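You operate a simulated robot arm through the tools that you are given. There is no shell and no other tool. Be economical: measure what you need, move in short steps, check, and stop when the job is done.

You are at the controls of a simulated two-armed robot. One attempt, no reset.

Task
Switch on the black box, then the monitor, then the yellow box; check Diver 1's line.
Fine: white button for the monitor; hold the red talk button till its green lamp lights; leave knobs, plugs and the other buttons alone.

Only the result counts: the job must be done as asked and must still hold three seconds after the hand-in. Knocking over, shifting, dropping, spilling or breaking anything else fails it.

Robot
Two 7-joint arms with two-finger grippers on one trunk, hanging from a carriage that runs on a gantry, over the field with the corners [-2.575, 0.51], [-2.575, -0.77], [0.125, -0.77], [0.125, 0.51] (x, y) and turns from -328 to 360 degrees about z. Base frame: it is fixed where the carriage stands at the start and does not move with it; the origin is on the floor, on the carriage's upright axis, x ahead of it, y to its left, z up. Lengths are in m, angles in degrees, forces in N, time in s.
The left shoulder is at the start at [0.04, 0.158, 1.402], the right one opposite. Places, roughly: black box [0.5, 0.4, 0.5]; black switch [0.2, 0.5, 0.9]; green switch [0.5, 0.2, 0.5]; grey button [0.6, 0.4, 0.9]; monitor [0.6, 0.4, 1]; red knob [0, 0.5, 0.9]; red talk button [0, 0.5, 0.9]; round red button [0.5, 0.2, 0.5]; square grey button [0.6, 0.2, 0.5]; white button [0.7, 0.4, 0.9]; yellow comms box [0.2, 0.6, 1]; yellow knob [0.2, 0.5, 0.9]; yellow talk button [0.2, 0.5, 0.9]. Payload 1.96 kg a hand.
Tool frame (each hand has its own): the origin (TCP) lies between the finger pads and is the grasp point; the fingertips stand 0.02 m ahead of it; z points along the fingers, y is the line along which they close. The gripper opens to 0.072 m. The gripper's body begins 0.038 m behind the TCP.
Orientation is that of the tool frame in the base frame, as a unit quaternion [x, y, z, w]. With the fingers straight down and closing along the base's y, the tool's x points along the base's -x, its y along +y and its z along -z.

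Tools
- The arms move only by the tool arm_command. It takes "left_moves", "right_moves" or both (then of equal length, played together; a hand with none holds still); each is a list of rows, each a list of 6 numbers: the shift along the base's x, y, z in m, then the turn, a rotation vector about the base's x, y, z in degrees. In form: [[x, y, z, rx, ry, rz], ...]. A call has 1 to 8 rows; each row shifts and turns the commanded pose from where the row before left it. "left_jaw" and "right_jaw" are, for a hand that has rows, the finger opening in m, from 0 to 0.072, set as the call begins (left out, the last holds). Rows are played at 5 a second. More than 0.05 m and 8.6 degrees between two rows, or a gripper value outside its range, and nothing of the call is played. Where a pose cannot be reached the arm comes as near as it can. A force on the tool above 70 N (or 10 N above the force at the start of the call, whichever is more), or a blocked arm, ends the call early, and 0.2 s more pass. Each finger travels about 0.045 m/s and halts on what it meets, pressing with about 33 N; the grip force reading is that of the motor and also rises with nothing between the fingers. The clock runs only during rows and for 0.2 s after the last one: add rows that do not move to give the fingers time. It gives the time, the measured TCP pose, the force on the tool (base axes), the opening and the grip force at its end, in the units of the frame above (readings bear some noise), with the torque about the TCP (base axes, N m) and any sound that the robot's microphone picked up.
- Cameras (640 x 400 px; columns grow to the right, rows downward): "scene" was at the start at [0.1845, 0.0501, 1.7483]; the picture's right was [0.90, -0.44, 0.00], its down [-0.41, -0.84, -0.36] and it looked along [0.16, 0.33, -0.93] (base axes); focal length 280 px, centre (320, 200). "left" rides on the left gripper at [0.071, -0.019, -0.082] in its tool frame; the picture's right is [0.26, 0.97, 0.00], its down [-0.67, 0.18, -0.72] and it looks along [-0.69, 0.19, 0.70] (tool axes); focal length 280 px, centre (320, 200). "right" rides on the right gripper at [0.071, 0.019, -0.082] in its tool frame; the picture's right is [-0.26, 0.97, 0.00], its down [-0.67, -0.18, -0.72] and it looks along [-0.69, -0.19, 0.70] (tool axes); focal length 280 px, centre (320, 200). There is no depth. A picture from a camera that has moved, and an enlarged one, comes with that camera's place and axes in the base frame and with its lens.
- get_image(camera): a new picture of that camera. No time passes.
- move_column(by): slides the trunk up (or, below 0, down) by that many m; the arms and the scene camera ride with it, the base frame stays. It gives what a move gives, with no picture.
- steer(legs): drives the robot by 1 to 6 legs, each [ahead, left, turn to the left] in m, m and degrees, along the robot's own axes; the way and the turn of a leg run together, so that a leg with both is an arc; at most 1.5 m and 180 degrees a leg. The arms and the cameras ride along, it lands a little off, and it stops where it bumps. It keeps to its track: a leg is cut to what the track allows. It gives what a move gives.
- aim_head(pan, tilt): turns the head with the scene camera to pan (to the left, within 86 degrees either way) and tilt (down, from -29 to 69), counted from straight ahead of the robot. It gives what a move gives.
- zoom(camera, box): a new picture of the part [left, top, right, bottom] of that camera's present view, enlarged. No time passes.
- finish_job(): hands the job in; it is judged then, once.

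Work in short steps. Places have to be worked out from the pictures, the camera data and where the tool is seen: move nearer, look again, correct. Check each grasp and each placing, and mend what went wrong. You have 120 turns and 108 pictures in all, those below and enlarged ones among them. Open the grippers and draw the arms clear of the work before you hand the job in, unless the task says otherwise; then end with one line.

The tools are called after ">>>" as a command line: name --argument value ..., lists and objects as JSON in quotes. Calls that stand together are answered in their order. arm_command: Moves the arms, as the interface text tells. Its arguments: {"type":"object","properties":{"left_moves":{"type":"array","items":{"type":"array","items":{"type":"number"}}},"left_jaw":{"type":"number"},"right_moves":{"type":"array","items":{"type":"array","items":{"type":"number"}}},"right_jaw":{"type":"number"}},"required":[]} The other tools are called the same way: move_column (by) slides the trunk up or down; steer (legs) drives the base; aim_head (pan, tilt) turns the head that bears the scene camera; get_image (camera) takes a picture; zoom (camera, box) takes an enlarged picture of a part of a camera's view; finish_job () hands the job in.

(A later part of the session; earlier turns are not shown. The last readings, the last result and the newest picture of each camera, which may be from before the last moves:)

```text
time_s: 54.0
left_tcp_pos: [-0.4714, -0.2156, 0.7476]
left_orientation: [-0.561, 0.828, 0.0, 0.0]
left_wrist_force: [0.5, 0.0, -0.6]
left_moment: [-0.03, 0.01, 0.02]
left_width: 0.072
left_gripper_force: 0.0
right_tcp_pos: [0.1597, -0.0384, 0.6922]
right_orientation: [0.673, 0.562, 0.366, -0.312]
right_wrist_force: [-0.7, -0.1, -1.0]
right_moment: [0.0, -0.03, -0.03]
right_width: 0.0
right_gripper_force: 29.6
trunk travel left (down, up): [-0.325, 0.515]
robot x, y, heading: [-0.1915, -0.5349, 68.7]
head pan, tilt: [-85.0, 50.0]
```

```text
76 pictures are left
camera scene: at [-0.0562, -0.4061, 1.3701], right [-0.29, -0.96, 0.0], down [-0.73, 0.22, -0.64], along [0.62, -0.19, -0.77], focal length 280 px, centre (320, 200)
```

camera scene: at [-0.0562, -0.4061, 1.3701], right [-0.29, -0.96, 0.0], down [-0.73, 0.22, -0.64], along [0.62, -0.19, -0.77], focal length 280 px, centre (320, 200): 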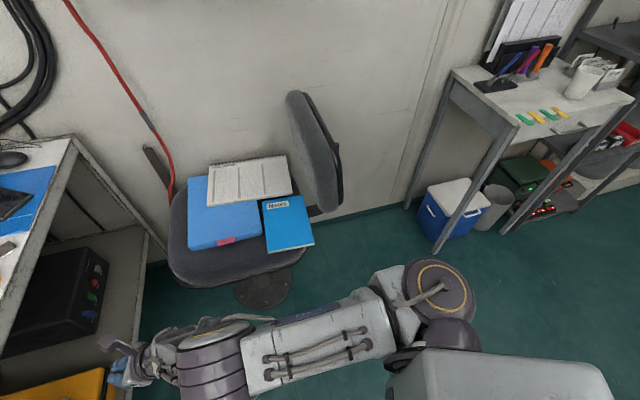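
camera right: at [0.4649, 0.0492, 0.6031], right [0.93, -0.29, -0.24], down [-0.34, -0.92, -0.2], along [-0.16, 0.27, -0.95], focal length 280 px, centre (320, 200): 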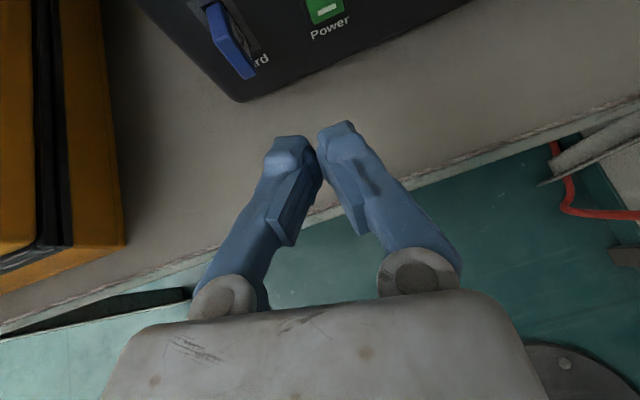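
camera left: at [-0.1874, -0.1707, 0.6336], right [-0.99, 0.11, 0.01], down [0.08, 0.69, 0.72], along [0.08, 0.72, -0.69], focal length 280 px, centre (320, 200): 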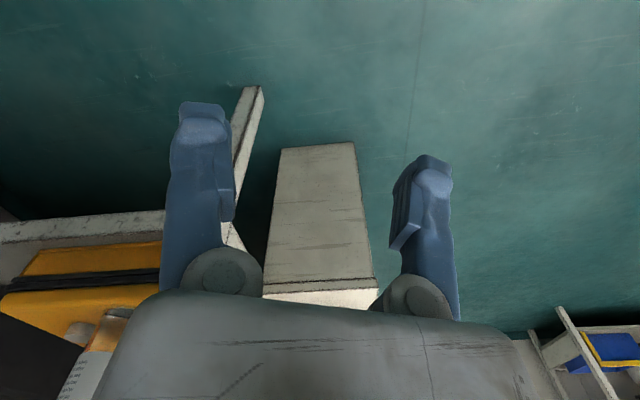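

Chair is as before. In this free spot I pitch the tool to ~50° and bring the hand nearer and lower relative to the body.

>>> arm_command --right_moves '[[0.003, -0.03, -0.022, -5.9, 1.0, 0], [0.003, -0.03, -0.022, -5.9, 1.0, 0], [0.003, -0.03, -0.022, -5.9, 1.0, 0], [0.003, -0.03, -0.022, 0, 0, 0], [0.003, -0.03, -0.022, 0, 0, 0], [0.003, -0.03, -0.022, 0, 0, 0]]'

>>> get_image --camera "scene"

```text
time_s: 55.4
left_tcp_pos: [-0.471, -0.2168, 0.7475]
left_orientation: [-0.561, 0.828, 0.0, 0.0]
left_wrist_force: [-0.2, 0.2, -0.2]
left_moment: [0.0, 0.01, -0.04]
left_width: 0.0719
left_gripper_force: 0.0
right_tcp_pos: [0.1792, -0.2199, 0.5602]
right_orientation: [0.722, 0.603, 0.258, -0.221]
right_wrist_force: [0.0, 0.2, 0.6]
right_moment: [-0.01, 0.0, -0.01]
right_width: 0.0
right_gripper_force: 29.8
trunk travel left (down, up): [-0.325, 0.515]
robot x, y, heading: [-0.1873, -0.5339, 68.2]
head pan, tilt: [-85.0, 50.0]
```

```text
75 pictures are left
camera scene: at [-0.056, -0.4065, 1.3701], right [-0.29, -0.96, 0.0], down [-0.73, 0.22, -0.64], along [0.62, -0.19, -0.77], focal length 280 px, centre (320, 200)
```

scene: 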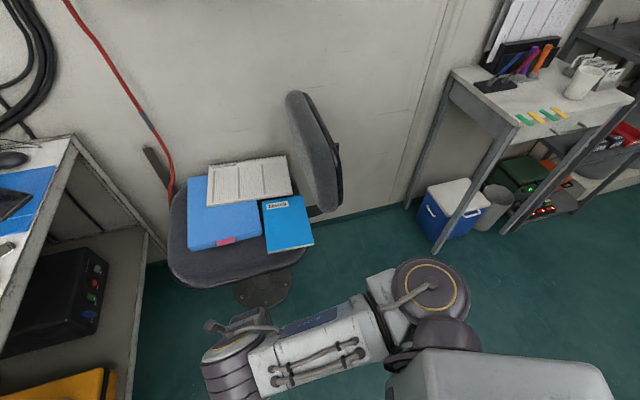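

Elbow is now high. Move the left hand outward a bit, then drive diagonally to bring the hand in front of the box.

>>> arm_command --left_moves '[[-0.04, -0.02, 0, 0, 0, 0], [-0.04, -0.02, 0, 0, 0, 0], [-0.04, -0.02, 0, 0, 0, 0]]'

>>> steer --legs '[[0.365, -0.14, 0]]'

>>> get_image --camera "scene"

>>> get_image --camera "right"

```text
time_s: 56.2
left_tcp_pos: [-0.5918, -0.2771, 0.746]
left_orientation: [-0.561, 0.828, 0.0, 0.0]
left_wrist_force: [-0.5, -0.4, 0.7]
left_moment: [0.03, -0.02, -0.03]
left_width: 0.0718
left_gripper_force: 0.0
right_tcp_pos: [0.1774, -0.2202, 0.5606]
right_orientation: [0.722, 0.603, 0.257, -0.22]
right_wrist_force: [-0.3, -0.8, -0.4]
right_moment: [-0.01, 0.0, 0.0]
right_width: 0.0
right_gripper_force: 29.9
trunk travel left (down, up): [-0.325, 0.515]
robot x, y, heading: [-0.189, -0.5349, 67.9]
head pan, tilt: [-85.0, 50.0]
```

```text
time_s: 58.7
left_tcp_pos: [-0.3267, 0.0068, 0.7468]
left_orientation: [-0.561, 0.828, 0.001, 0.0]
left_wrist_force: [0.1, -1.0, 0.6]
left_moment: [0.0, -0.01, 0.03]
left_width: 0.0719
left_gripper_force: 0.0
right_tcp_pos: [0.4411, 0.0641, 0.5611]
right_orientation: [0.722, 0.604, 0.258, -0.219]
right_wrist_force: [0.3, -0.1, -0.3]
right_moment: [0.0, -0.01, -0.03]
right_width: 0.0001
right_gripper_force: 29.5
trunk travel left (down, up): [-0.325, 0.515]
robot x, y, heading: [0.0742, -0.2504, 68.2]
head pan, tilt: [-85.0, 50.0]
```

```text
74 pictures are left
camera scene: at [0.2075, -0.1228, 1.3703], right [-0.29, -0.96, 0.0], down [-0.73, 0.22, -0.64], along [0.62, -0.19, -0.77], focal length 280 px, centre (320, 200)
```

scene: 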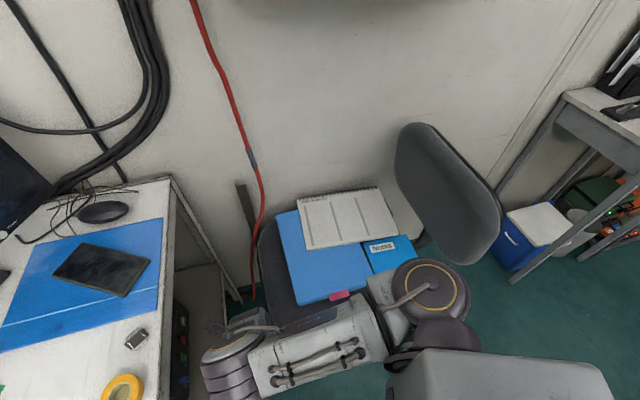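

```text
73 pictures are left
camera right: at [0.4624, 0.0628, 0.6689], right [0.91, -0.37, -0.17], down [-0.35, -0.93, 0.12], along [-0.21, -0.05, -0.98], focal length 280 px, centre (320, 200)
```

right: 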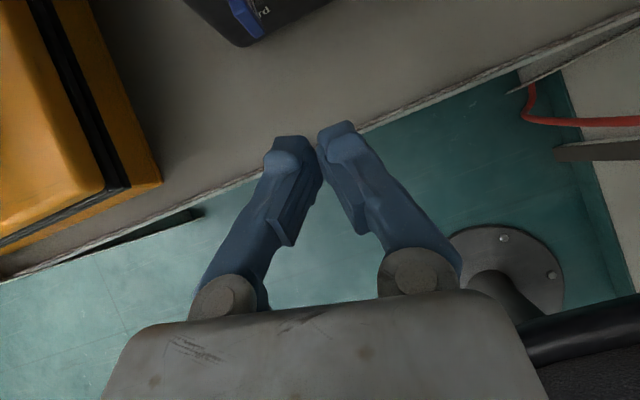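

Clear. Lower 5 cm and reach toward the rocker, stopping ~5 cm before.

>>> move_column --by -0.05

>>> arm_command --right_moves '[[0.018, 0.025, -0.01, 0, 0, 0], [0.018, 0.025, -0.01, 0, 0, 0], [0, 0.01, -0.01, 0, 0, 0]]'

>>> get_image --camera "right"

>>> aim_head --pan -60 --tilt 69

>>> get_image --camera "scene"

```text
time_s: 59.6
left_tcp_pos: [-0.328, 0.0075, 0.6971]
left_orientation: [-0.56, 0.828, 0.001, 0.0]
left_wrist_force: [-0.4, 0.4, -0.6]
left_moment: [-0.02, -0.02, 0.0]
left_width: 0.0718
left_gripper_force: 0.0
right_tcp_pos: [0.4421, 0.064, 0.5112]
right_orientation: [0.722, 0.603, 0.257, -0.22]
right_wrist_force: [-0.4, 0.2, 0.0]
right_moment: [-0.01, -0.02, -0.01]
right_width: 0.0
right_gripper_force: 29.6
trunk travel left (down, up): [-0.275, 0.565]
robot x, y, heading: [0.0699, -0.2492, 68.0]
head pan, tilt: [-85.0, 50.0]
```

```text
time_s: 60.4
left_tcp_pos: [-0.3278, 0.0068, 0.6978]
left_orientation: [-0.56, 0.828, 0.0, 0.0]
left_wrist_force: [0.1, 0.3, 0.6]
left_moment: [-0.04, -0.01, 0.02]
left_width: 0.0721
left_gripper_force: 0.0
right_tcp_pos: [0.4768, 0.1245, 0.4802]
right_orientation: [0.722, 0.603, 0.257, -0.22]
right_wrist_force: [0.0, 0.3, -0.3]
right_moment: [-0.01, 0.0, 0.03]
right_width: 0.0002
right_gripper_force: 29.8
trunk travel left (down, up): [-0.275, 0.565]
robot x, y, heading: [0.0719, -0.2488, 68.3]
head pan, tilt: [-85.0, 50.0]
```

```text
72 pictures are left
camera right: at [0.497, 0.1228, 0.5884], right [0.91, -0.37, -0.17], down [-0.35, -0.93, 0.12], along [-0.21, -0.05, -0.98], focal length 280 px, centre (320, 200)
```

right: 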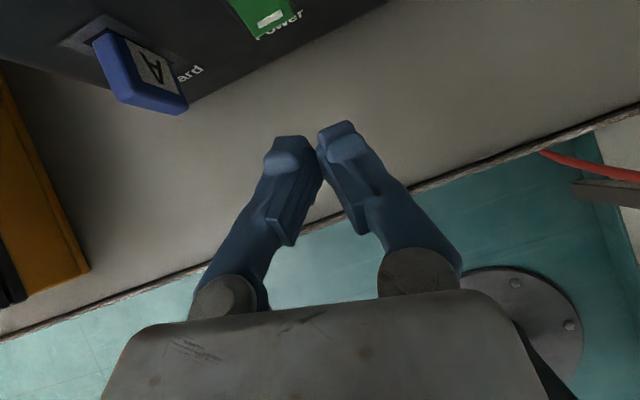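

```text
time_s: 61.3
left_tcp_pos: [-0.3279, 0.0071, 0.6978]
left_orientation: [-0.56, 0.828, -0.001, 0.0]
left_wrist_force: [0.1, 0.1, 0.0]
left_moment: [0.03, 0.01, -0.03]
left_width: 0.0717
left_gripper_force: 0.0
right_tcp_pos: [0.4778, 0.1241, 0.4803]
right_orientation: [0.722, 0.603, 0.258, -0.22]
right_wrist_force: [-0.1, -0.5, -0.2]
right_moment: [-0.04, 0.03, 0.03]
right_width: 0.0
right_gripper_force: 29.6
trunk travel left (down, up): [-0.275, 0.565]
robot x, y, heading: [0.0741, -0.2514, 68.3]
head pan, tilt: [-60.0, 68.8]
```

```text
71 pictures are left
camera scene: at [0.189, -0.0929, 1.2983], right [0.14, -0.99, 0.0], down [-0.92, -0.13, -0.36], along [0.36, 0.05, -0.93], focal length 280 px, centre (320, 200)
```

scene: 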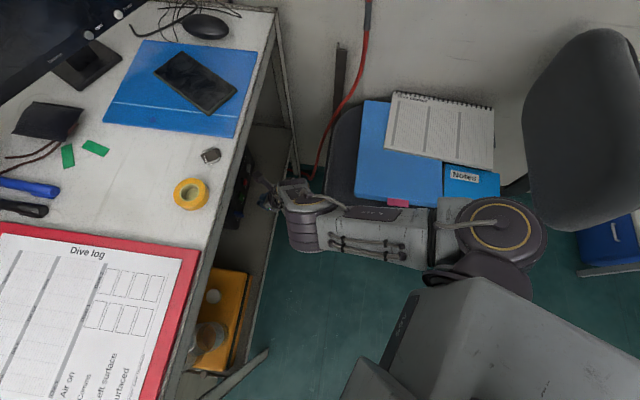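

Tip is aligned; rocker's lower end re-measured at (0.479,0.196,0.466). Advance to just before contact, dropping a few mm.

>>> arm_command --right_moves '[[0.0, 0.015, -0.004, 0, 0, 0], [0.0, 0.015, -0.003, 0, 0, 0]]'

>>> zoom --camera "right" --box '[160, 0, 480, 200]'

```text
time_s: 61.9
left_tcp_pos: [-0.3265, 0.0073, 0.6954]
left_orientation: [-0.561, 0.828, 0.001, 0.0]
left_wrist_force: [0.4, 0.3, 0.4]
left_moment: [0.02, 0.02, -0.01]
left_width: 0.0718
left_gripper_force: 0.1
right_tcp_pos: [0.478, 0.1554, 0.4743]
right_orientation: [0.722, 0.603, 0.258, -0.22]
right_wrist_force: [-0.3, 0.4, 0.0]
right_moment: [-0.02, -0.04, 0.02]
right_width: 0.0
right_gripper_force: 29.7
trunk travel left (down, up): [-0.275, 0.565]
robot x, y, heading: [0.0747, -0.2478, 68.4]
head pan, tilt: [-60.0, 68.8]
```

```text
2.00 times, centred on (320, 100) of right
camera zoom: at [0.4978, 0.1529, 0.5818], right [0.91, -0.37, -0.17], down [-0.35, -0.93, 0.12], along [-0.21, -0.05, -0.98], focal length 561 px, centre (320, 400)
```

zoom: 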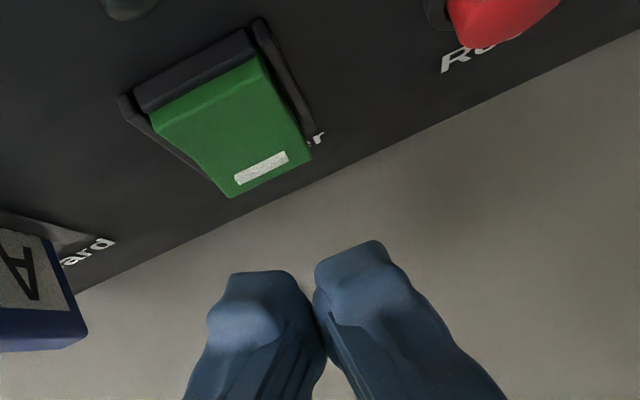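

Alignment is right: moving +y leads onto the white bar. Press gently in small steps.

>>> arm_command --right_moves '[[0, 0.008, 0, 0, 0, 0], [0, 0.006, 0, 0, 0, 0], [0, 0.005, 0, 0, 0, 0], [0, 0.004, 0, 0, 0, 0]]'

>>> zoom --camera "right" --box '[160, 0, 480, 200]'

```text
time_s: 62.9
left_tcp_pos: [-0.3267, 0.0077, 0.6977]
left_orientation: [-0.561, 0.828, 0.0, 0.0]
left_wrist_force: [-0.2, -0.6, 0.4]
left_moment: [0.01, 0.03, 0.01]
left_width: 0.0718
left_gripper_force: 0.0
right_tcp_pos: [0.4775, 0.176, 0.4728]
right_orientation: [0.723, 0.602, 0.258, -0.219]
right_wrist_force: [-0.2, -1.8, 0.1]
right_moment: [0.03, 0.0, -0.02]
right_width: 0.0001
right_gripper_force: 29.7
trunk travel left (down, up): [-0.275, 0.565]
robot x, y, heading: [0.0762, -0.2496, 68.2]
head pan, tilt: [-60.0, 68.8]
```

```text
2.00 times, centred on (320, 100) of right
camera zoom: at [0.4977, 0.1749, 0.5812], right [0.91, -0.37, -0.17], down [-0.35, -0.93, 0.12], along [-0.21, -0.05, -0.98], focal length 561 px, centre (320, 400)
```

zoom: 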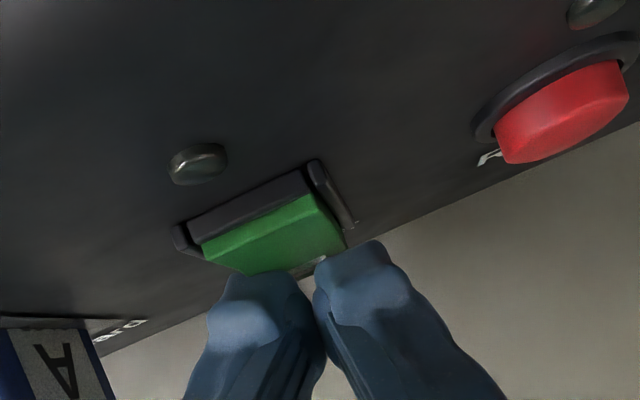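

Contact (about 2 N). Press a few millimetres further.

>>> arm_command --right_moves '[[0, 0.004, 0, 0, 0, 0], [0, 0.003, 0, 0, 0, 0], [0, 0.003, 0, 0, 0, 0]]'

>>> zoom --camera "right" --box '[160, 0, 480, 200]'

```text
time_s: 63.7
left_tcp_pos: [-0.3279, 0.0017, 0.6961]
left_orientation: [-0.561, 0.828, -0.001, 0.001]
left_wrist_force: [-0.2, 0.5, 0.6]
left_moment: [-0.02, -0.01, -0.03]
left_width: 0.072
left_gripper_force: 0.0
right_tcp_pos: [0.4779, 0.1787, 0.4716]
right_orientation: [0.723, 0.603, 0.256, -0.218]
right_wrist_force: [-0.8, -18.6, 2.4]
right_moment: [-0.03, 0.18, 0.09]
right_width: 0.0
right_gripper_force: 29.2
trunk travel left (down, up): [-0.275, 0.565]
robot x, y, heading: [0.0749, -0.248, 68.2]
head pan, tilt: [-60.0, 68.8]
```

```text
2.00 times, centred on (320, 100) of right
camera zoom: at [0.4983, 0.1783, 0.5793], right [0.91, -0.37, -0.17], down [-0.35, -0.93, 0.13], along [-0.21, -0.06, -0.98], focal length 561 px, centre (320, 400)
```

zoom: 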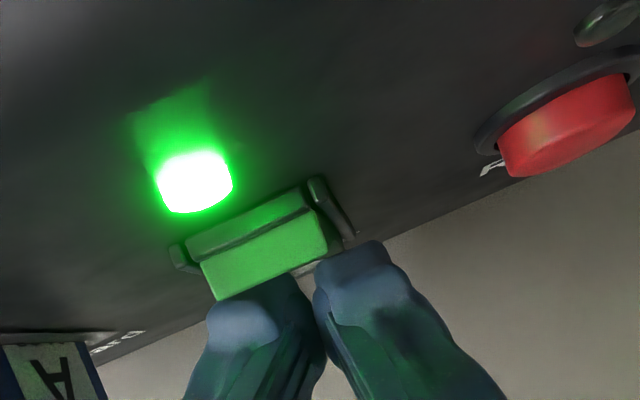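

The lamp is lit green. Withdraw straight back and confirm it stays on.

>>> arm_command --right_moves '[[0, -0.02, 0.002, 0, 0, 0], [0, -0.03, 0.006, 0, 0, 0], [-0.01, -0.03, 0.01, 0, 0, 0], [-0.015, -0.03, 0.01, 0, 0, 0]]'

>>> get_image --camera "right"

>>> get_image --camera "scene"

```text
time_s: 64.7
left_tcp_pos: [-0.3285, 0.0057, 0.6967]
left_orientation: [-0.56, 0.828, 0.0, 0.0]
left_wrist_force: [0.4, -0.1, -0.1]
left_moment: [-0.01, -0.02, 0.01]
left_width: 0.0722
left_gripper_force: 0.2
right_tcp_pos: [0.4511, 0.0744, 0.5022]
right_orientation: [0.721, 0.604, 0.257, -0.22]
right_wrist_force: [0.2, -1.4, 0.4]
right_moment: [0.05, 0.03, 0.0]
right_width: 0.0001
right_gripper_force: 29.6
trunk travel left (down, up): [-0.275, 0.565]
robot x, y, heading: [0.0728, -0.249, 68.0]
head pan, tilt: [-60.0, 68.8]
```

```text
67 pictures are left
camera right: at [0.4715, 0.0738, 0.6099], right [0.91, -0.37, -0.17], down [-0.35, -0.93, 0.12], along [-0.21, -0.05, -0.98], focal length 280 px, centre (320, 200)
```

right: 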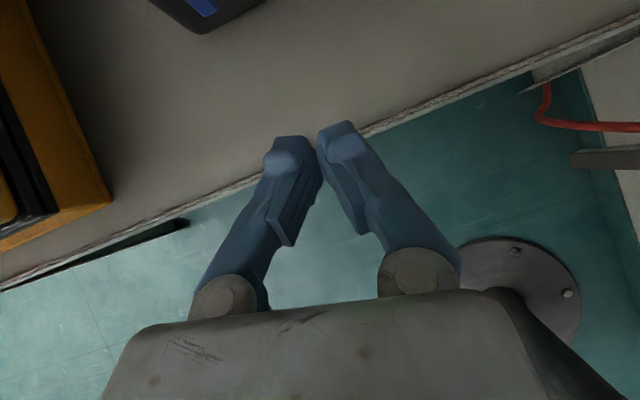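

```text
66 pictures are left
camera scene: at [0.1887, -0.0936, 1.2981], right [0.14, -0.99, 0.0], down [-0.92, -0.13, -0.36], along [0.36, 0.05, -0.93], focal length 280 px, centre (320, 200)
```

scene: 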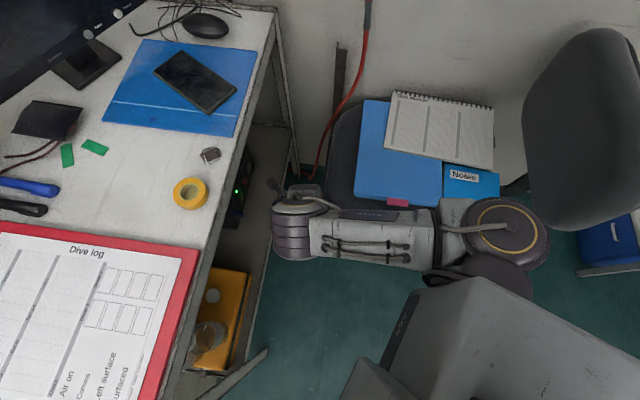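

Black box is on (lamp seen lit in the scene view too). Back off, turn to face the desk squarely and raise the trunk for the monitor.

>>> steer --legs '[[-0.19, 0.048, 0], [-0.06, 0, 22]]'

>>> move_column --by 0.2

>>> arm_command --right_moves '[[0, 0.02, 0.045, 0, 0, -6], [0, 0.02, 0.045, 0, 0, -6], [0, 0.02, 0.045, 0, 0, -6], [0, 0.02, 0.045, 0, 0, -6], [0, 0, 0.045, 0, 0, -6], [0, 0, 0.045, 0, 0, 0]]'

>>> get_image --camera "right"

>>> get_image --camera "scene"

```text
time_s: 67.4
left_tcp_pos: [-0.5212, -0.3813, 0.697]
left_orientation: [0.71, -0.704, 0.0, 0.0]
left_wrist_force: [0.1, -0.5, -0.9]
left_moment: [0.0, 0.03, -0.02]
left_width: 0.0721
left_gripper_force: 0.0
right_tcp_pos: [0.1752, -0.0216, 0.5018]
right_orientation: [0.593, 0.731, 0.211, -0.266]
right_wrist_force: [-0.2, -1.4, -0.1]
right_moment: [0.0, 0.02, 0.0]
right_width: 0.0
right_gripper_force: 29.6
trunk travel left (down, up): [-0.275, 0.565]
robot x, y, heading: [-0.0576, -0.4671, 90.6]
head pan, tilt: [-60.0, 68.8]
```

```text
time_s: 69.6
left_tcp_pos: [-0.5204, -0.3809, 0.8984]
left_orientation: [0.71, -0.704, 0.0, 0.0]
left_wrist_force: [0.5, 0.3, 0.2]
left_moment: [-0.01, 0.0, -0.01]
left_width: 0.0721
left_gripper_force: 0.1
right_tcp_pos: [0.1753, -0.0211, 0.7032]
right_orientation: [0.592, 0.731, 0.21, -0.266]
right_wrist_force: [0.6, -0.2, 0.2]
right_moment: [0.01, 0.05, -0.05]
right_width: 0.0
right_gripper_force: 29.7
trunk travel left (down, up): [-0.475, 0.365]
robot x, y, heading: [-0.0522, -0.4659, 90.4]
head pan, tilt: [-60.0, 68.8]
```

```text
time_s: 71.0
left_tcp_pos: [-0.5204, -0.381, 0.8966]
left_orientation: [0.71, -0.704, 0.0, 0.0]
left_wrist_force: [0.1, 0.4, -0.8]
left_moment: [-0.01, 0.01, 0.01]
left_width: 0.0722
left_gripper_force: 0.1
right_tcp_pos: [0.174, 0.0579, 0.971]
right_orientation: [0.762, 0.553, 0.271, -0.201]
right_wrist_force: [0.0, -0.3, 0.3]
right_moment: [-0.02, 0.01, -0.01]
right_width: 0.0
right_gripper_force: 29.3
trunk travel left (down, up): [-0.475, 0.365]
robot x, y, heading: [-0.052, -0.4663, 90.6]
head pan, tilt: [-60.0, 68.8]
```

```text
65 pictures are left
camera right: at [0.1944, 0.0529, 1.0792], right [0.85, -0.49, -0.17], down [-0.47, -0.87, 0.12], along [-0.21, -0.02, -0.98], focal length 280 px, centre (320, 200)
```

right: 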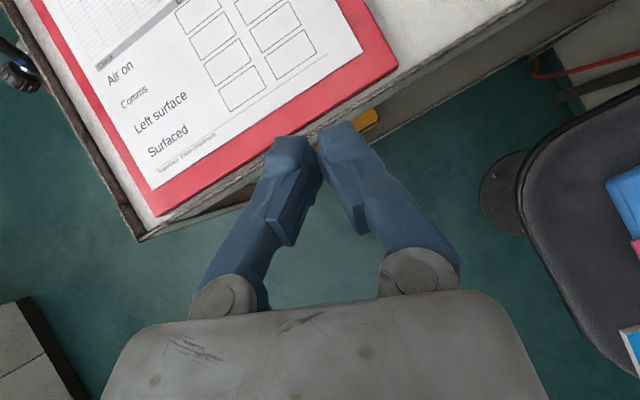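

```text
64 pictures are left
camera scene: at [-0.0051, -0.2786, 1.4982], right [0.51, -0.86, 0.0], down [-0.8, -0.47, -0.36], along [0.31, 0.18, -0.93], focal length 280 px, centre (320, 200)
```

scene: 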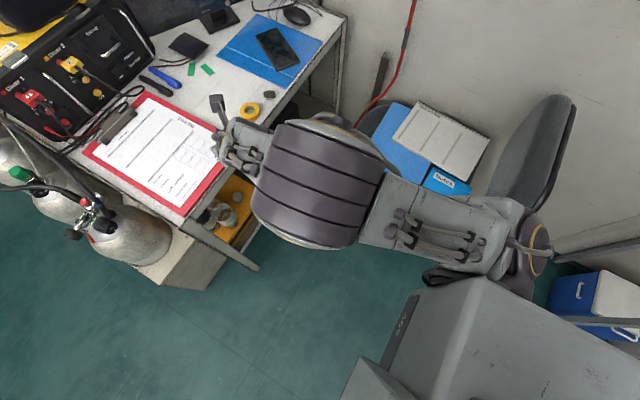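

Hand is above desk height now. Flatten the pitch to ~35°, raise 5 cm, and drive right and forward along the desk.

>>> move_column --by 0.05

>>> arm_command --right_moves '[[0, 0, 0, 7.6, -2.4, 0], [0, 0, 0, 7.6, -2.4, 0]]'

>>> steer --legs '[[0, -0.168, 0], [0.2, 0, 0]]'

>>> aim_head --pan -30 --tilt 50

>>> get_image --camera "right"

>>> get_image --camera "scene"

```text
time_s: 71.9
left_tcp_pos: [-0.5223, -0.3818, 0.9472]
left_orientation: [0.71, -0.704, 0.001, 0.001]
left_wrist_force: [0.2, -0.6, 0.5]
left_moment: [-0.01, 0.0, -0.01]
left_width: 0.0718
left_gripper_force: 0.1
right_tcp_pos: [0.1747, 0.0566, 1.0215]
right_orientation: [0.761, 0.553, 0.272, -0.202]
right_wrist_force: [-0.5, -0.4, -0.3]
right_moment: [-0.01, 0.02, 0.01]
right_width: 0.0
right_gripper_force: 29.5
trunk travel left (down, up): [-0.525, 0.315]
robot x, y, heading: [-0.052, -0.4671, 90.6]
head pan, tilt: [-60.0, 68.8]
```

```text
time_s: 72.5
left_tcp_pos: [-0.5209, -0.3816, 0.9463]
left_orientation: [0.711, -0.704, 0.001, 0.0]
left_wrist_force: [-0.3, 0.5, 0.9]
left_moment: [-0.01, 0.0, 0.01]
left_width: 0.0718
left_gripper_force: 0.1
right_tcp_pos: [0.1739, 0.0562, 1.0221]
right_orientation: [0.715, 0.52, 0.375, -0.278]
right_wrist_force: [0.3, -0.1, 0.1]
right_moment: [0.01, -0.04, -0.01]
right_width: 0.0
right_gripper_force: 29.7
trunk travel left (down, up): [-0.525, 0.315]
robot x, y, heading: [-0.054, -0.4647, 90.6]
head pan, tilt: [-60.0, 68.8]
```

```text
time_s: 75.2
left_tcp_pos: [-0.3541, -0.1792, 0.9461]
left_orientation: [0.71, -0.704, 0.0, -0.001]
left_wrist_force: [0.0, 0.2, -0.3]
left_moment: [-0.03, -0.03, 0.01]
left_width: 0.0721
left_gripper_force: 0.0
right_tcp_pos: [0.3399, 0.2591, 1.0214]
right_orientation: [0.716, 0.52, 0.374, -0.278]
right_wrist_force: [-0.1, 0.3, 0.0]
right_moment: [0.03, 0.01, 0.03]
right_width: 0.0
right_gripper_force: 29.6
trunk travel left (down, up): [-0.525, 0.315]
robot x, y, heading: [0.1143, -0.2652, 90.8]
head pan, tilt: [-60.0, 68.8]
```

```text
time_s: 76.1
left_tcp_pos: [-0.3541, -0.1788, 0.9475]
left_orientation: [0.71, -0.704, 0.0, 0.001]
left_wrist_force: [0.5, 0.1, 0.7]
left_moment: [-0.02, 0.0, 0.02]
left_width: 0.0719
left_gripper_force: 0.0
right_tcp_pos: [0.3408, 0.2594, 1.0216]
right_orientation: [0.716, 0.521, 0.373, -0.278]
right_wrist_force: [0.4, 0.2, -0.8]
right_moment: [-0.02, -0.01, -0.03]
right_width: 0.0
right_gripper_force: 29.8
trunk travel left (down, up): [-0.525, 0.315]
robot x, y, heading: [0.112, -0.2623, 90.6]
head pan, tilt: [-30.0, 50.0]
```

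```text
63 pictures are left
camera right: at [0.3515, 0.2267, 1.1255], right [0.87, -0.43, -0.22], down [-0.47, -0.87, -0.15], along [-0.13, 0.24, -0.96], focal length 280 px, centre (320, 200)
```

right: 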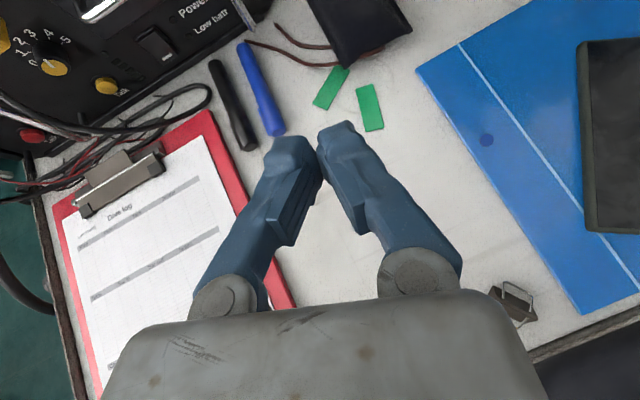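

```text
62 pictures are left
camera scene: at [0.1512, -0.038, 1.5702], right [0.87, -0.49, 0.0], down [-0.38, -0.67, -0.64], along [0.32, 0.56, -0.77], focal length 280 px, centre (320, 200)
```

scene: 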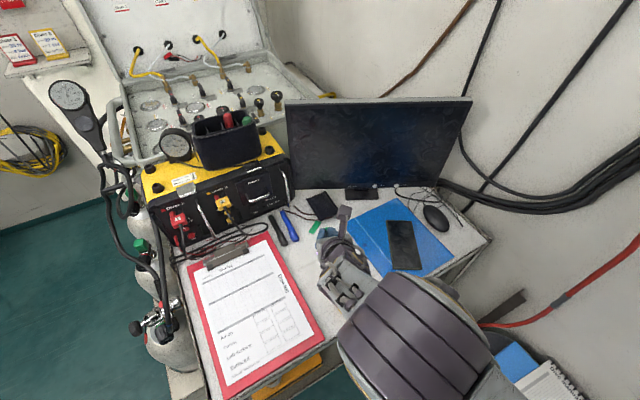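

Clear space. Move the hand right to x≈0.66 at this height.

>>> arm_command --right_moves '[[0.045, 0, 0, 0, 0, 0], [0.045, 0, 0, 0, 0, 0], [0.045, 0, 0, 0, 0, 0], [0.045, 0, 0, 0, 0, 0], [0.045, 0, 0, 0, 0, 0], [0.045, 0, -0.01, 0, 0, 0], [0.045, 0, -0.01, 0, 0, 0]]'

>>> get_image --camera "right"

>>> get_image --camera "scene"

```text
time_s: 77.7
left_tcp_pos: [-0.3537, -0.1785, 0.9467]
left_orientation: [0.71, -0.704, 0.001, 0.0]
left_wrist_force: [0.5, -0.4, -0.4]
left_moment: [-0.01, 0.01, -0.01]
left_width: 0.0722
left_gripper_force: 0.0
right_tcp_pos: [0.6586, 0.2593, 0.9996]
right_orientation: [0.715, 0.522, 0.373, -0.278]
right_wrist_force: [-0.5, -1.0, 0.0]
right_moment: [-0.01, 0.01, 0.03]
right_width: 0.0001
right_gripper_force: 29.4
trunk travel left (down, up): [-0.525, 0.315]
robot x, y, heading: [0.1137, -0.2633, 90.4]
head pan, tilt: [-30.0, 50.0]
```

```text
61 pictures are left
camera right: at [0.6682, 0.2267, 1.1047], right [0.87, -0.43, -0.22], down [-0.47, -0.87, -0.15], along [-0.13, 0.24, -0.96], focal length 280 px, centre (320, 200)
```

right: 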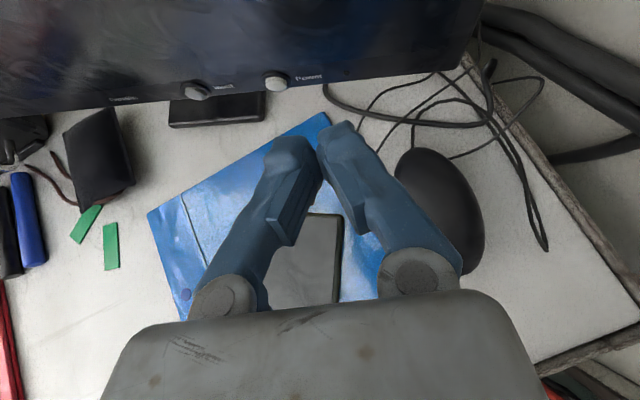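

```text
60 pictures are left
camera scene: at [0.1515, -0.038, 1.5702], right [0.87, -0.49, 0.0], down [-0.38, -0.67, -0.64], along [0.32, 0.56, -0.77], focal length 280 px, centre (320, 200)
```

scene: 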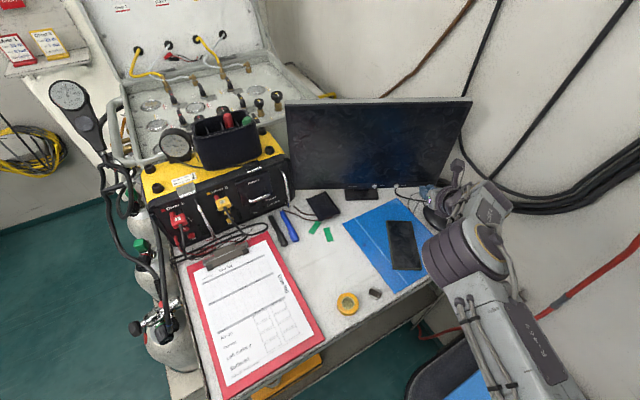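

Monitor is angled slightly; buttons triangulate to Input ≈(0.594,0.393,0.928) and Power ≈(0.657,0.367,0.925). Zoom to confirm.

>>> zoom --camera "right" --box '[160, 40, 360, 165]'

```text
3.20 times, centred on (260, 102) of right
camera zoom: at [0.6682, 0.2267, 1.1047], right [0.87, -0.43, -0.22], down [-0.47, -0.87, -0.15], along [-0.13, 0.24, -0.96], focal length 897 px, centre (512, 512)
```

zoom: 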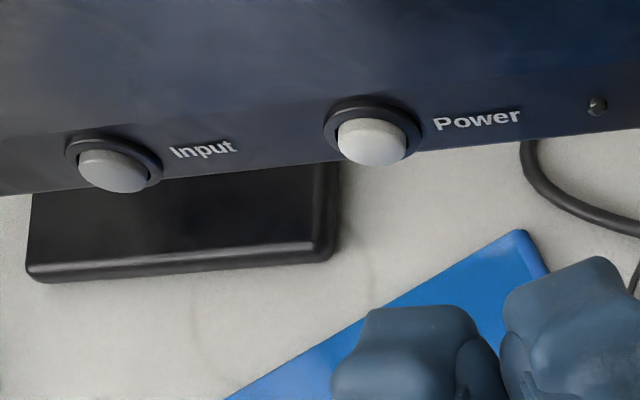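

Power is the right-hand, whiter button. Move to about 5 cm before it.

>>> arm_command --right_moves '[[-0.013, 0.01, -0.03, 0, 0, 0], [-0.013, 0.018, -0.025, 0, 0, 0], [0, 0.018, -0.014, 0, 0, 0]]'

>>> get_image --camera "right"

>>> zoom --camera "scene" --box '[340, 150, 480, 250]'

```text
time_s: 78.5
left_tcp_pos: [-0.3541, -0.1785, 0.9477]
left_orientation: [0.71, -0.704, 0.001, 0.0]
left_wrist_force: [0.1, 0.3, 0.6]
left_moment: [-0.02, -0.02, 0.02]
left_width: 0.0719
left_gripper_force: 0.1
right_tcp_pos: [0.6302, 0.3051, 0.9314]
right_orientation: [0.716, 0.52, 0.374, -0.277]
right_wrist_force: [-0.7, 1.1, 0.9]
right_moment: [0.0, -0.01, -0.03]
right_width: 0.0
right_gripper_force: 29.0
trunk travel left (down, up): [-0.525, 0.315]
robot x, y, heading: [0.1149, -0.2656, 90.4]
head pan, tilt: [-30.0, 50.0]
```

```text
58 pictures are left
camera right: at [0.641, 0.2728, 1.0358], right [0.87, -0.43, -0.22], down [-0.47, -0.87, -0.15], along [-0.13, 0.24, -0.96], focal length 280 px, centre (320, 200)
```

right: 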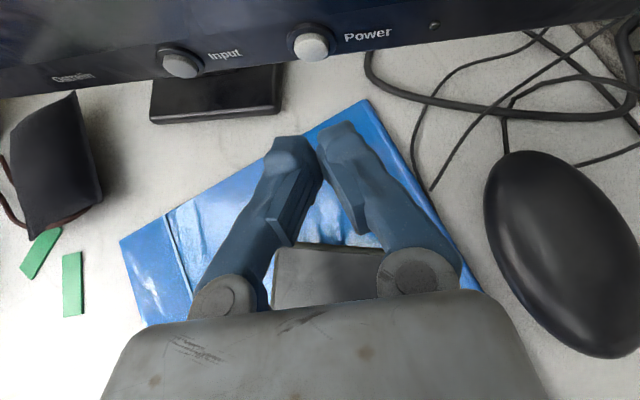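

```text
4.00 times, centred on (410, 200) of scene
camera zoom: at [0.1512, -0.0379, 1.5702], right [0.87, -0.49, 0.0], down [-0.38, -0.67, -0.64], along [0.32, 0.56, -0.77], focal length 1122 px, centre (-40, 200)
```

zoom: 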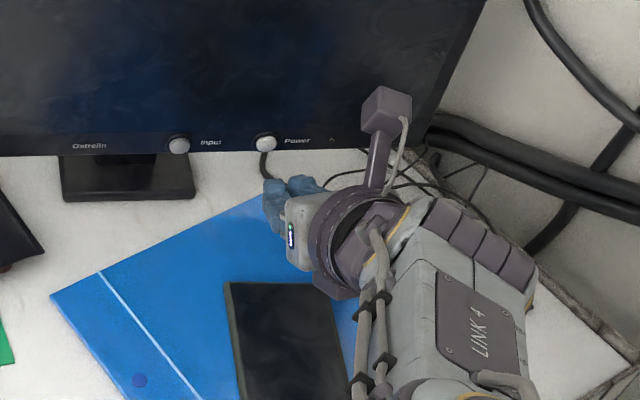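

Aligned: button at (0.655,0.366,0.925), tip at (0.635,0.321,0.920). Advance along the monitor's normal.

>>> arm_command --right_moves '[[0.006, 0.014, 0, 0, 0, 0], [0.005, 0.011, 0, 0, 0, 0], [0.0025, 0.006, 0, 0, 0, 0]]'

>>> zoom --camera "right" --box '[200, 0, 440, 150]'

```text
time_s: 79.3
left_tcp_pos: [-0.3538, -0.1782, 0.9461]
left_orientation: [0.71, -0.704, 0.0, 0.0]
left_wrist_force: [0.2, -0.4, -0.2]
left_moment: [-0.02, 0.02, -0.01]
left_width: 0.072
left_gripper_force: 0.0
right_tcp_pos: [0.6431, 0.3366, 0.9316]
right_orientation: [0.716, 0.52, 0.374, -0.278]
right_wrist_force: [-0.5, 0.2, 0.0]
right_moment: [0.01, 0.01, 0.03]
right_width: 0.0
right_gripper_force: 29.4
trunk travel left (down, up): [-0.525, 0.315]
robot x, y, heading: [0.1168, -0.2658, 90.7]
head pan, tilt: [-30.0, 50.0]
```

```text
2.67 times, centred on (320, 75) of right
camera zoom: at [0.6545, 0.3036, 1.036], right [0.87, -0.43, -0.22], down [-0.47, -0.87, -0.15], along [-0.13, 0.24, -0.96], focal length 748 px, centre (320, 533)
```

zoom: 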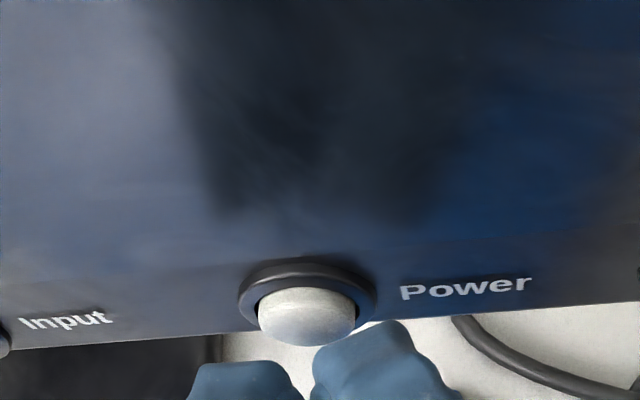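

Centred. Press in small steps.

>>> arm_command --right_moves '[[0.0016, 0.004, 0, 0, 0, 0], [0.0012, 0.003, 0, 0, 0, 0]]'

>>> zoom --camera "right" --box '[200, 0, 440, 150]'

```text
time_s: 79.9
left_tcp_pos: [-0.3552, -0.1793, 0.9462]
left_orientation: [0.71, -0.704, 0.0, 0.0]
left_wrist_force: [-0.5, 0.3, 0.5]
left_moment: [-0.01, 0.02, 0.01]
left_width: 0.0721
left_gripper_force: 0.1
right_tcp_pos: [0.6502, 0.3418, 0.9372]
right_orientation: [0.715, 0.516, 0.381, -0.277]
right_wrist_force: [0.4, 1.1, 0.1]
right_moment: [-0.02, 0.02, 0.01]
right_width: 0.0
right_gripper_force: 29.2
right hand out of reach, approached as far as the arm can: row 2
trunk travel left (down, up): [-0.525, 0.315]
robot x, y, heading: [0.1179, -0.263, 90.4]
head pan, tilt: [-30.0, 50.0]
```

```text
2.67 times, centred on (320, 75) of right
camera zoom: at [0.6599, 0.3083, 1.0402], right [0.87, -0.44, -0.22], down [-0.48, -0.86, -0.16], along [-0.12, 0.25, -0.96], focal length 748 px, centre (320, 533)
```

zoom: 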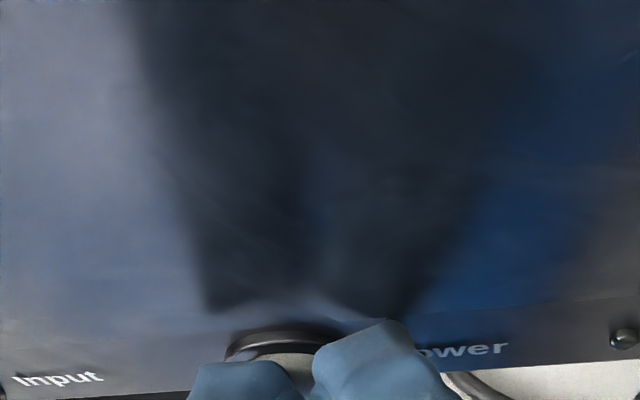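

Reach limit again; hand drifted slightly. Retreat, drive 9 cm nearer and redo.

>>> arm_command --right_moves '[[-0.01, -0.025, 0, 0, 0, 0], [-0.01, -0.03, 0.005, 0, 0, 0], [0, -0.04, 0.01, 0, 0, 0], [0, -0.04, 0.01, 0, 0, 0]]'

>>> steer --legs '[[0.09, 0, 0]]'

>>> get_image --camera "right"

>>> get_image --camera "scene"

```text
time_s: 80.9
left_tcp_pos: [-0.3542, -0.1798, 0.9478]
left_orientation: [0.71, -0.705, 0.001, 0.0]
left_wrist_force: [0.2, -0.1, -0.1]
left_moment: [0.0, -0.02, 0.03]
left_width: 0.0721
left_gripper_force: 0.0
right_tcp_pos: [0.6254, 0.2069, 0.9595]
right_orientation: [0.715, 0.52, 0.374, -0.279]
right_wrist_force: [0.3, 0.1, 0.9]
right_moment: [0.0, 0.02, 0.01]
right_width: 0.0
right_gripper_force: 30.2
trunk travel left (down, up): [-0.525, 0.315]
robot x, y, heading: [0.115, -0.2642, 90.6]
head pan, tilt: [-30.0, 50.0]
```

```text
time_s: 82.0
left_tcp_pos: [-0.3551, -0.0889, 0.9456]
left_orientation: [0.71, -0.704, 0.0, 0.0]
left_wrist_force: [0.4, -0.2, 0.4]
left_moment: [-0.04, 0.0, -0.02]
left_width: 0.0723
left_gripper_force: 0.0
right_tcp_pos: [0.6257, 0.2976, 0.959]
right_orientation: [0.716, 0.52, 0.374, -0.277]
right_wrist_force: [-0.3, -0.2, -0.2]
right_moment: [0.01, 0.06, 0.03]
right_width: 0.0001
right_gripper_force: 29.5
trunk travel left (down, up): [-0.525, 0.315]
robot x, y, heading: [0.1124, -0.1754, 90.5]
head pan, tilt: [-30.0, 50.0]
```

```text
54 pictures are left
camera right: at [0.636, 0.2654, 1.0628], right [0.87, -0.43, -0.22], down [-0.47, -0.87, -0.15], along [-0.13, 0.24, -0.96], focal length 280 px, centre (320, 200)
```

right: 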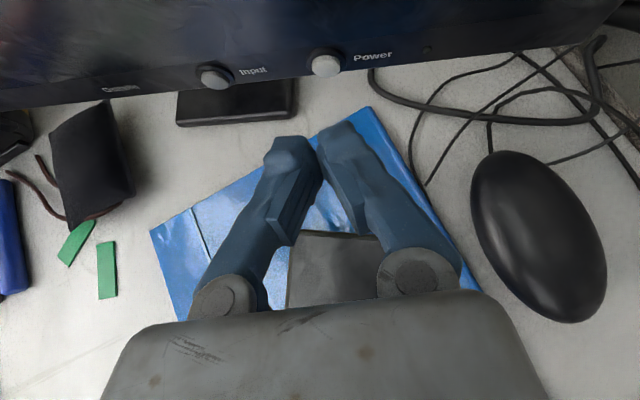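

```text
53 pictures are left
camera scene: at [0.1504, 0.0519, 1.5704], right [0.87, -0.49, 0.0], down [-0.38, -0.67, -0.64], along [0.32, 0.56, -0.77], focal length 280 px, centre (320, 200)
```

scene: 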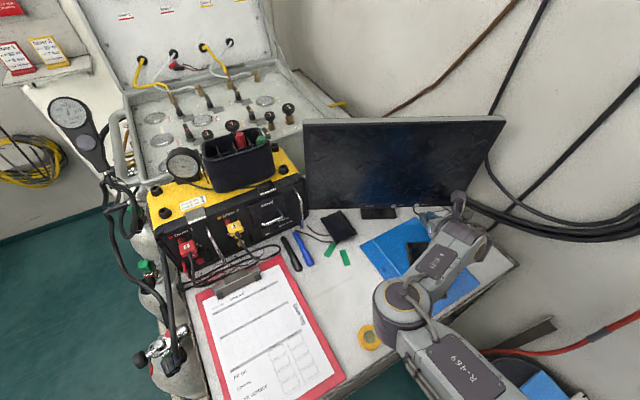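

Now return to the near-contact pose (0.643,0.337,0.931), then press.

>>> arm_command --right_moves '[[0, 0, -0.027, 0, 0, 0], [0.008, 0.018, 0, 0, 0, 0], [0.008, 0.018, 0, 0, 0, 0], [0.0016, 0.004, 0, 0, 0, 0], [0.0012, 0.003, 0, 0, 0, 0]]'

>>> zoom --camera "right" --box '[200, 0, 440, 150]'

```text
time_s: 83.2
left_tcp_pos: [-0.3556, -0.0908, 0.9467]
left_orientation: [0.71, -0.704, -0.001, 0.0]
left_wrist_force: [0.6, -0.1, -0.1]
left_moment: [0.02, -0.01, -0.02]
left_width: 0.0721
left_gripper_force: 0.0
right_tcp_pos: [0.6449, 0.3399, 0.9314]
right_orientation: [0.716, 0.521, 0.373, -0.277]
right_wrist_force: [0.2, 1.0, -0.9]
right_moment: [0.01, 0.0, 0.0]
right_width: 0.0
right_gripper_force: 29.3
trunk travel left (down, up): [-0.525, 0.315]
robot x, y, heading: [0.112, -0.177, 90.6]
head pan, tilt: [-30.0, 50.0]
```

```text
2.67 times, centred on (320, 75) of right
camera zoom: at [0.6551, 0.3071, 1.0358], right [0.87, -0.43, -0.22], down [-0.47, -0.87, -0.15], along [-0.13, 0.24, -0.96], focal length 748 px, centre (320, 533)
```

zoom: 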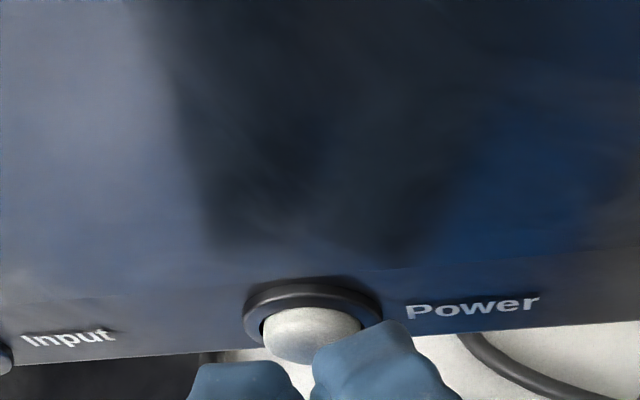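

>>> arm_command --right_moves '[[0.0016, 0.004, 0, 0, 0, 0], [0.0012, 0.003, 0, 0, 0, 0]]'

>>> zoom --camera "right" --box '[200, 0, 440, 150]'

```text
time_s: 83.8
left_tcp_pos: [-0.3558, -0.0902, 0.9463]
left_orientation: [0.71, -0.704, 0.0, -0.001]
left_wrist_force: [0.5, 0.4, 0.3]
left_moment: [0.02, 0.0, 0.01]
left_width: 0.072
left_gripper_force: 0.0
right_tcp_pos: [0.647, 0.3461, 0.9309]
right_orientation: [0.717, 0.52, 0.373, -0.277]
right_wrist_force: [-1.1, -3.1, 1.2]
right_moment: [0.01, -0.03, -0.02]
right_width: 0.0
right_gripper_force: 29.6
trunk travel left (down, up): [-0.525, 0.315]
robot x, y, heading: [0.1147, -0.1723, 90.3]
head pan, tilt: [-30.0, 50.0]
heard: click
```

```text
2.67 times, centred on (320, 75) of right
camera zoom: at [0.6576, 0.3137, 1.0354], right [0.87, -0.43, -0.22], down [-0.47, -0.87, -0.15], along [-0.13, 0.24, -0.96], focal length 748 px, centre (320, 533)
```

zoom: 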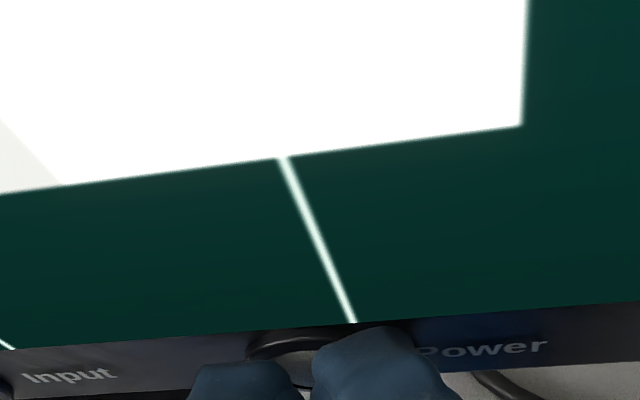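

Click heard and the screen lit. Withdraw straight back and up, then look at the screen.

>>> arm_command --right_moves '[[-0.008, -0.02, 0, 0, 0, 0], [-0.012, -0.03, 0.01, 0, 0, 0], [-0.02, -0.04, 0.03, 0, 0, 0], [-0.03, -0.03, 0.03, 0, 0, 0], [-0.04, 0, 0.01, 0, 0, 0], [-0.045, 0, 0, 0, 0, 0], [-0.045, 0, 0, 0, 0, 0], [-0.045, 0, 0, 0, 0, 0]]'

>>> get_image --camera "scene"

```text
refused: row 3 steps farther than a row can; nothing moved
```

```text
50 pictures are left
camera scene: at [0.1503, 0.0511, 1.5701], right [0.87, -0.49, 0.0], down [-0.38, -0.67, -0.64], along [0.32, 0.56, -0.77], focal length 280 px, centre (320, 200)
```

scene: 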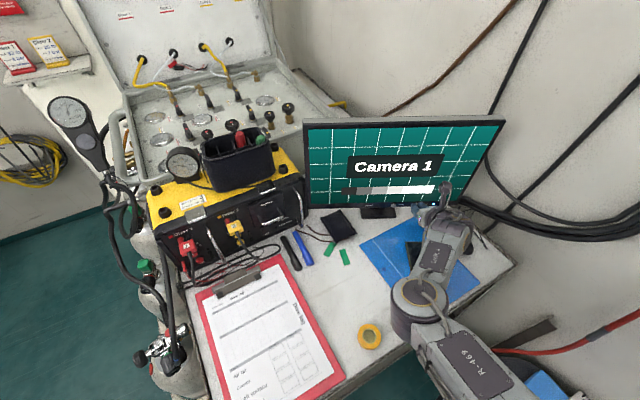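

Monitor shows "Camera 1". Redo the retreat with smaller rows.

>>> arm_command --right_moves '[[-0.008, -0.02, 0, 0, 0, 0], [-0.012, -0.03, 0.01, 0, 0, 0], [-0.015, -0.03, 0.03, 0, 0, 0], [-0.03, -0.02, 0.03, 0, 0, 0], [-0.04, 0, 0.01, 0, 0, 0], [-0.045, 0, 0, 0, 0, 0], [-0.045, 0, 0, 0, 0, 0], [-0.045, 0, 0, 0, 0, 0]]'

>>> zoom --camera "scene" --box '[140, 170, 320, 285]'

>>> get_image --camera "right"

```text
time_s: 85.6
left_tcp_pos: [-0.3577, -0.0903, 0.948]
left_orientation: [0.71, -0.704, -0.001, 0.001]
left_wrist_force: [-0.7, 0.9, -0.9]
left_moment: [0.0, -0.03, 0.0]
left_width: 0.0721
left_gripper_force: 0.0
right_tcp_pos: [0.412, 0.2379, 1.0225]
right_orientation: [0.717, 0.521, 0.371, -0.277]
right_wrist_force: [-1.6, -1.0, -0.1]
right_moment: [0.06, -0.06, -0.01]
right_width: 0.0001
right_gripper_force: 29.9
right hand out of reach, approached as far as the arm can: row 7, 8
trunk travel left (down, up): [-0.525, 0.315]
robot x, y, heading: [0.1099, -0.1775, 90.5]
head pan, tilt: [-30.0, 50.0]
```

```text
3.48 times, centred on (230, 228) of scene
camera zoom: at [0.1488, 0.051, 1.57], right [0.87, -0.49, 0.0], down [-0.38, -0.67, -0.64], along [0.31, 0.56, -0.77], focal length 975 px, centre (633, 104)
```

zoom: 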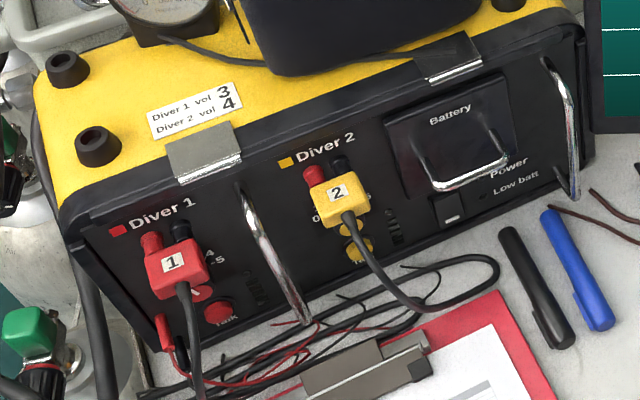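

```text
48 pictures are left
camera right: at [0.4232, 0.2059, 1.1259], right [0.87, -0.43, -0.23], down [-0.47, -0.87, -0.15], along [-0.13, 0.23, -0.96], focal length 280 px, centre (320, 200)
```

right: 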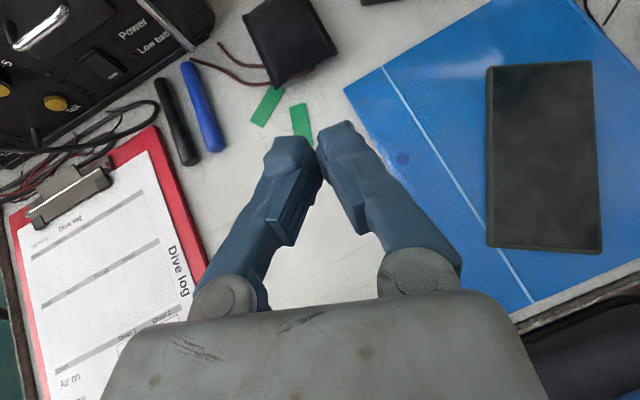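

Monitor is on and undisturbed. Next the yellow box: drive left 0.2 m at this height and look at its switch closely.

>>> steer --legs '[[0, 0.2, 0]]'

>>> get_image --camera "right"

>>> zoom --camera "scene" --box '[220, 160, 420, 285]'

```text
time_s: 87.2
left_tcp_pos: [-0.555, -0.0925, 0.9477]
left_orientation: [0.711, -0.703, 0.001, -0.001]
left_wrist_force: [0.8, 0.7, 0.2]
left_moment: [-0.01, 0.0, -0.03]
left_width: 0.072
left_gripper_force: 0.0
right_tcp_pos: [0.2143, 0.2373, 1.0218]
right_orientation: [0.715, 0.521, 0.373, -0.278]
right_wrist_force: [0.4, 0.6, -0.5]
right_moment: [0.0, -0.03, 0.0]
right_width: 0.0001
right_gripper_force: 29.9
trunk travel left (down, up): [-0.525, 0.315]
robot x, y, heading: [-0.0892, -0.1773, 90.5]
head pan, tilt: [-30.0, 50.0]
```

```text
47 pictures are left
camera right: at [0.2255, 0.2052, 1.1265], right [0.87, -0.43, -0.22], down [-0.47, -0.87, -0.15], along [-0.13, 0.23, -0.96], focal length 280 px, centre (320, 200)
```

right: 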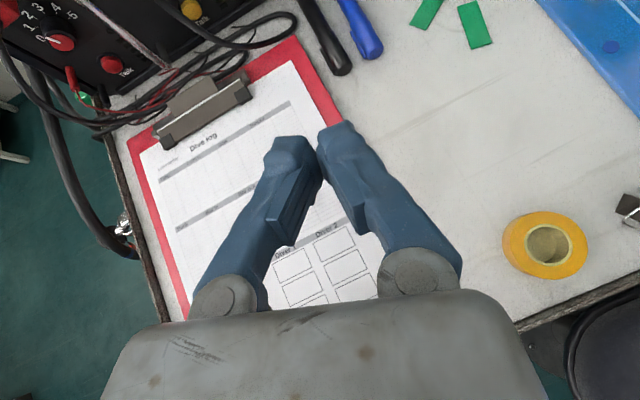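

```text
3.20 times, centred on (320, 222) of scene
camera zoom: at [-0.0494, 0.0497, 1.5702], right [0.87, -0.49, 0.0], down [-0.38, -0.67, -0.64], along [0.32, 0.56, -0.77], focal length 897 px, centre (320, 128)
```

zoom: 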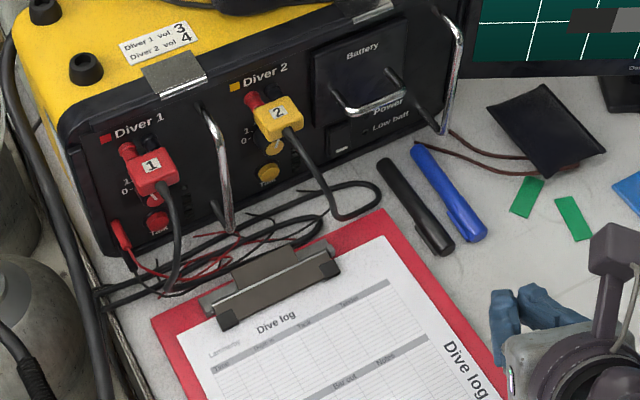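

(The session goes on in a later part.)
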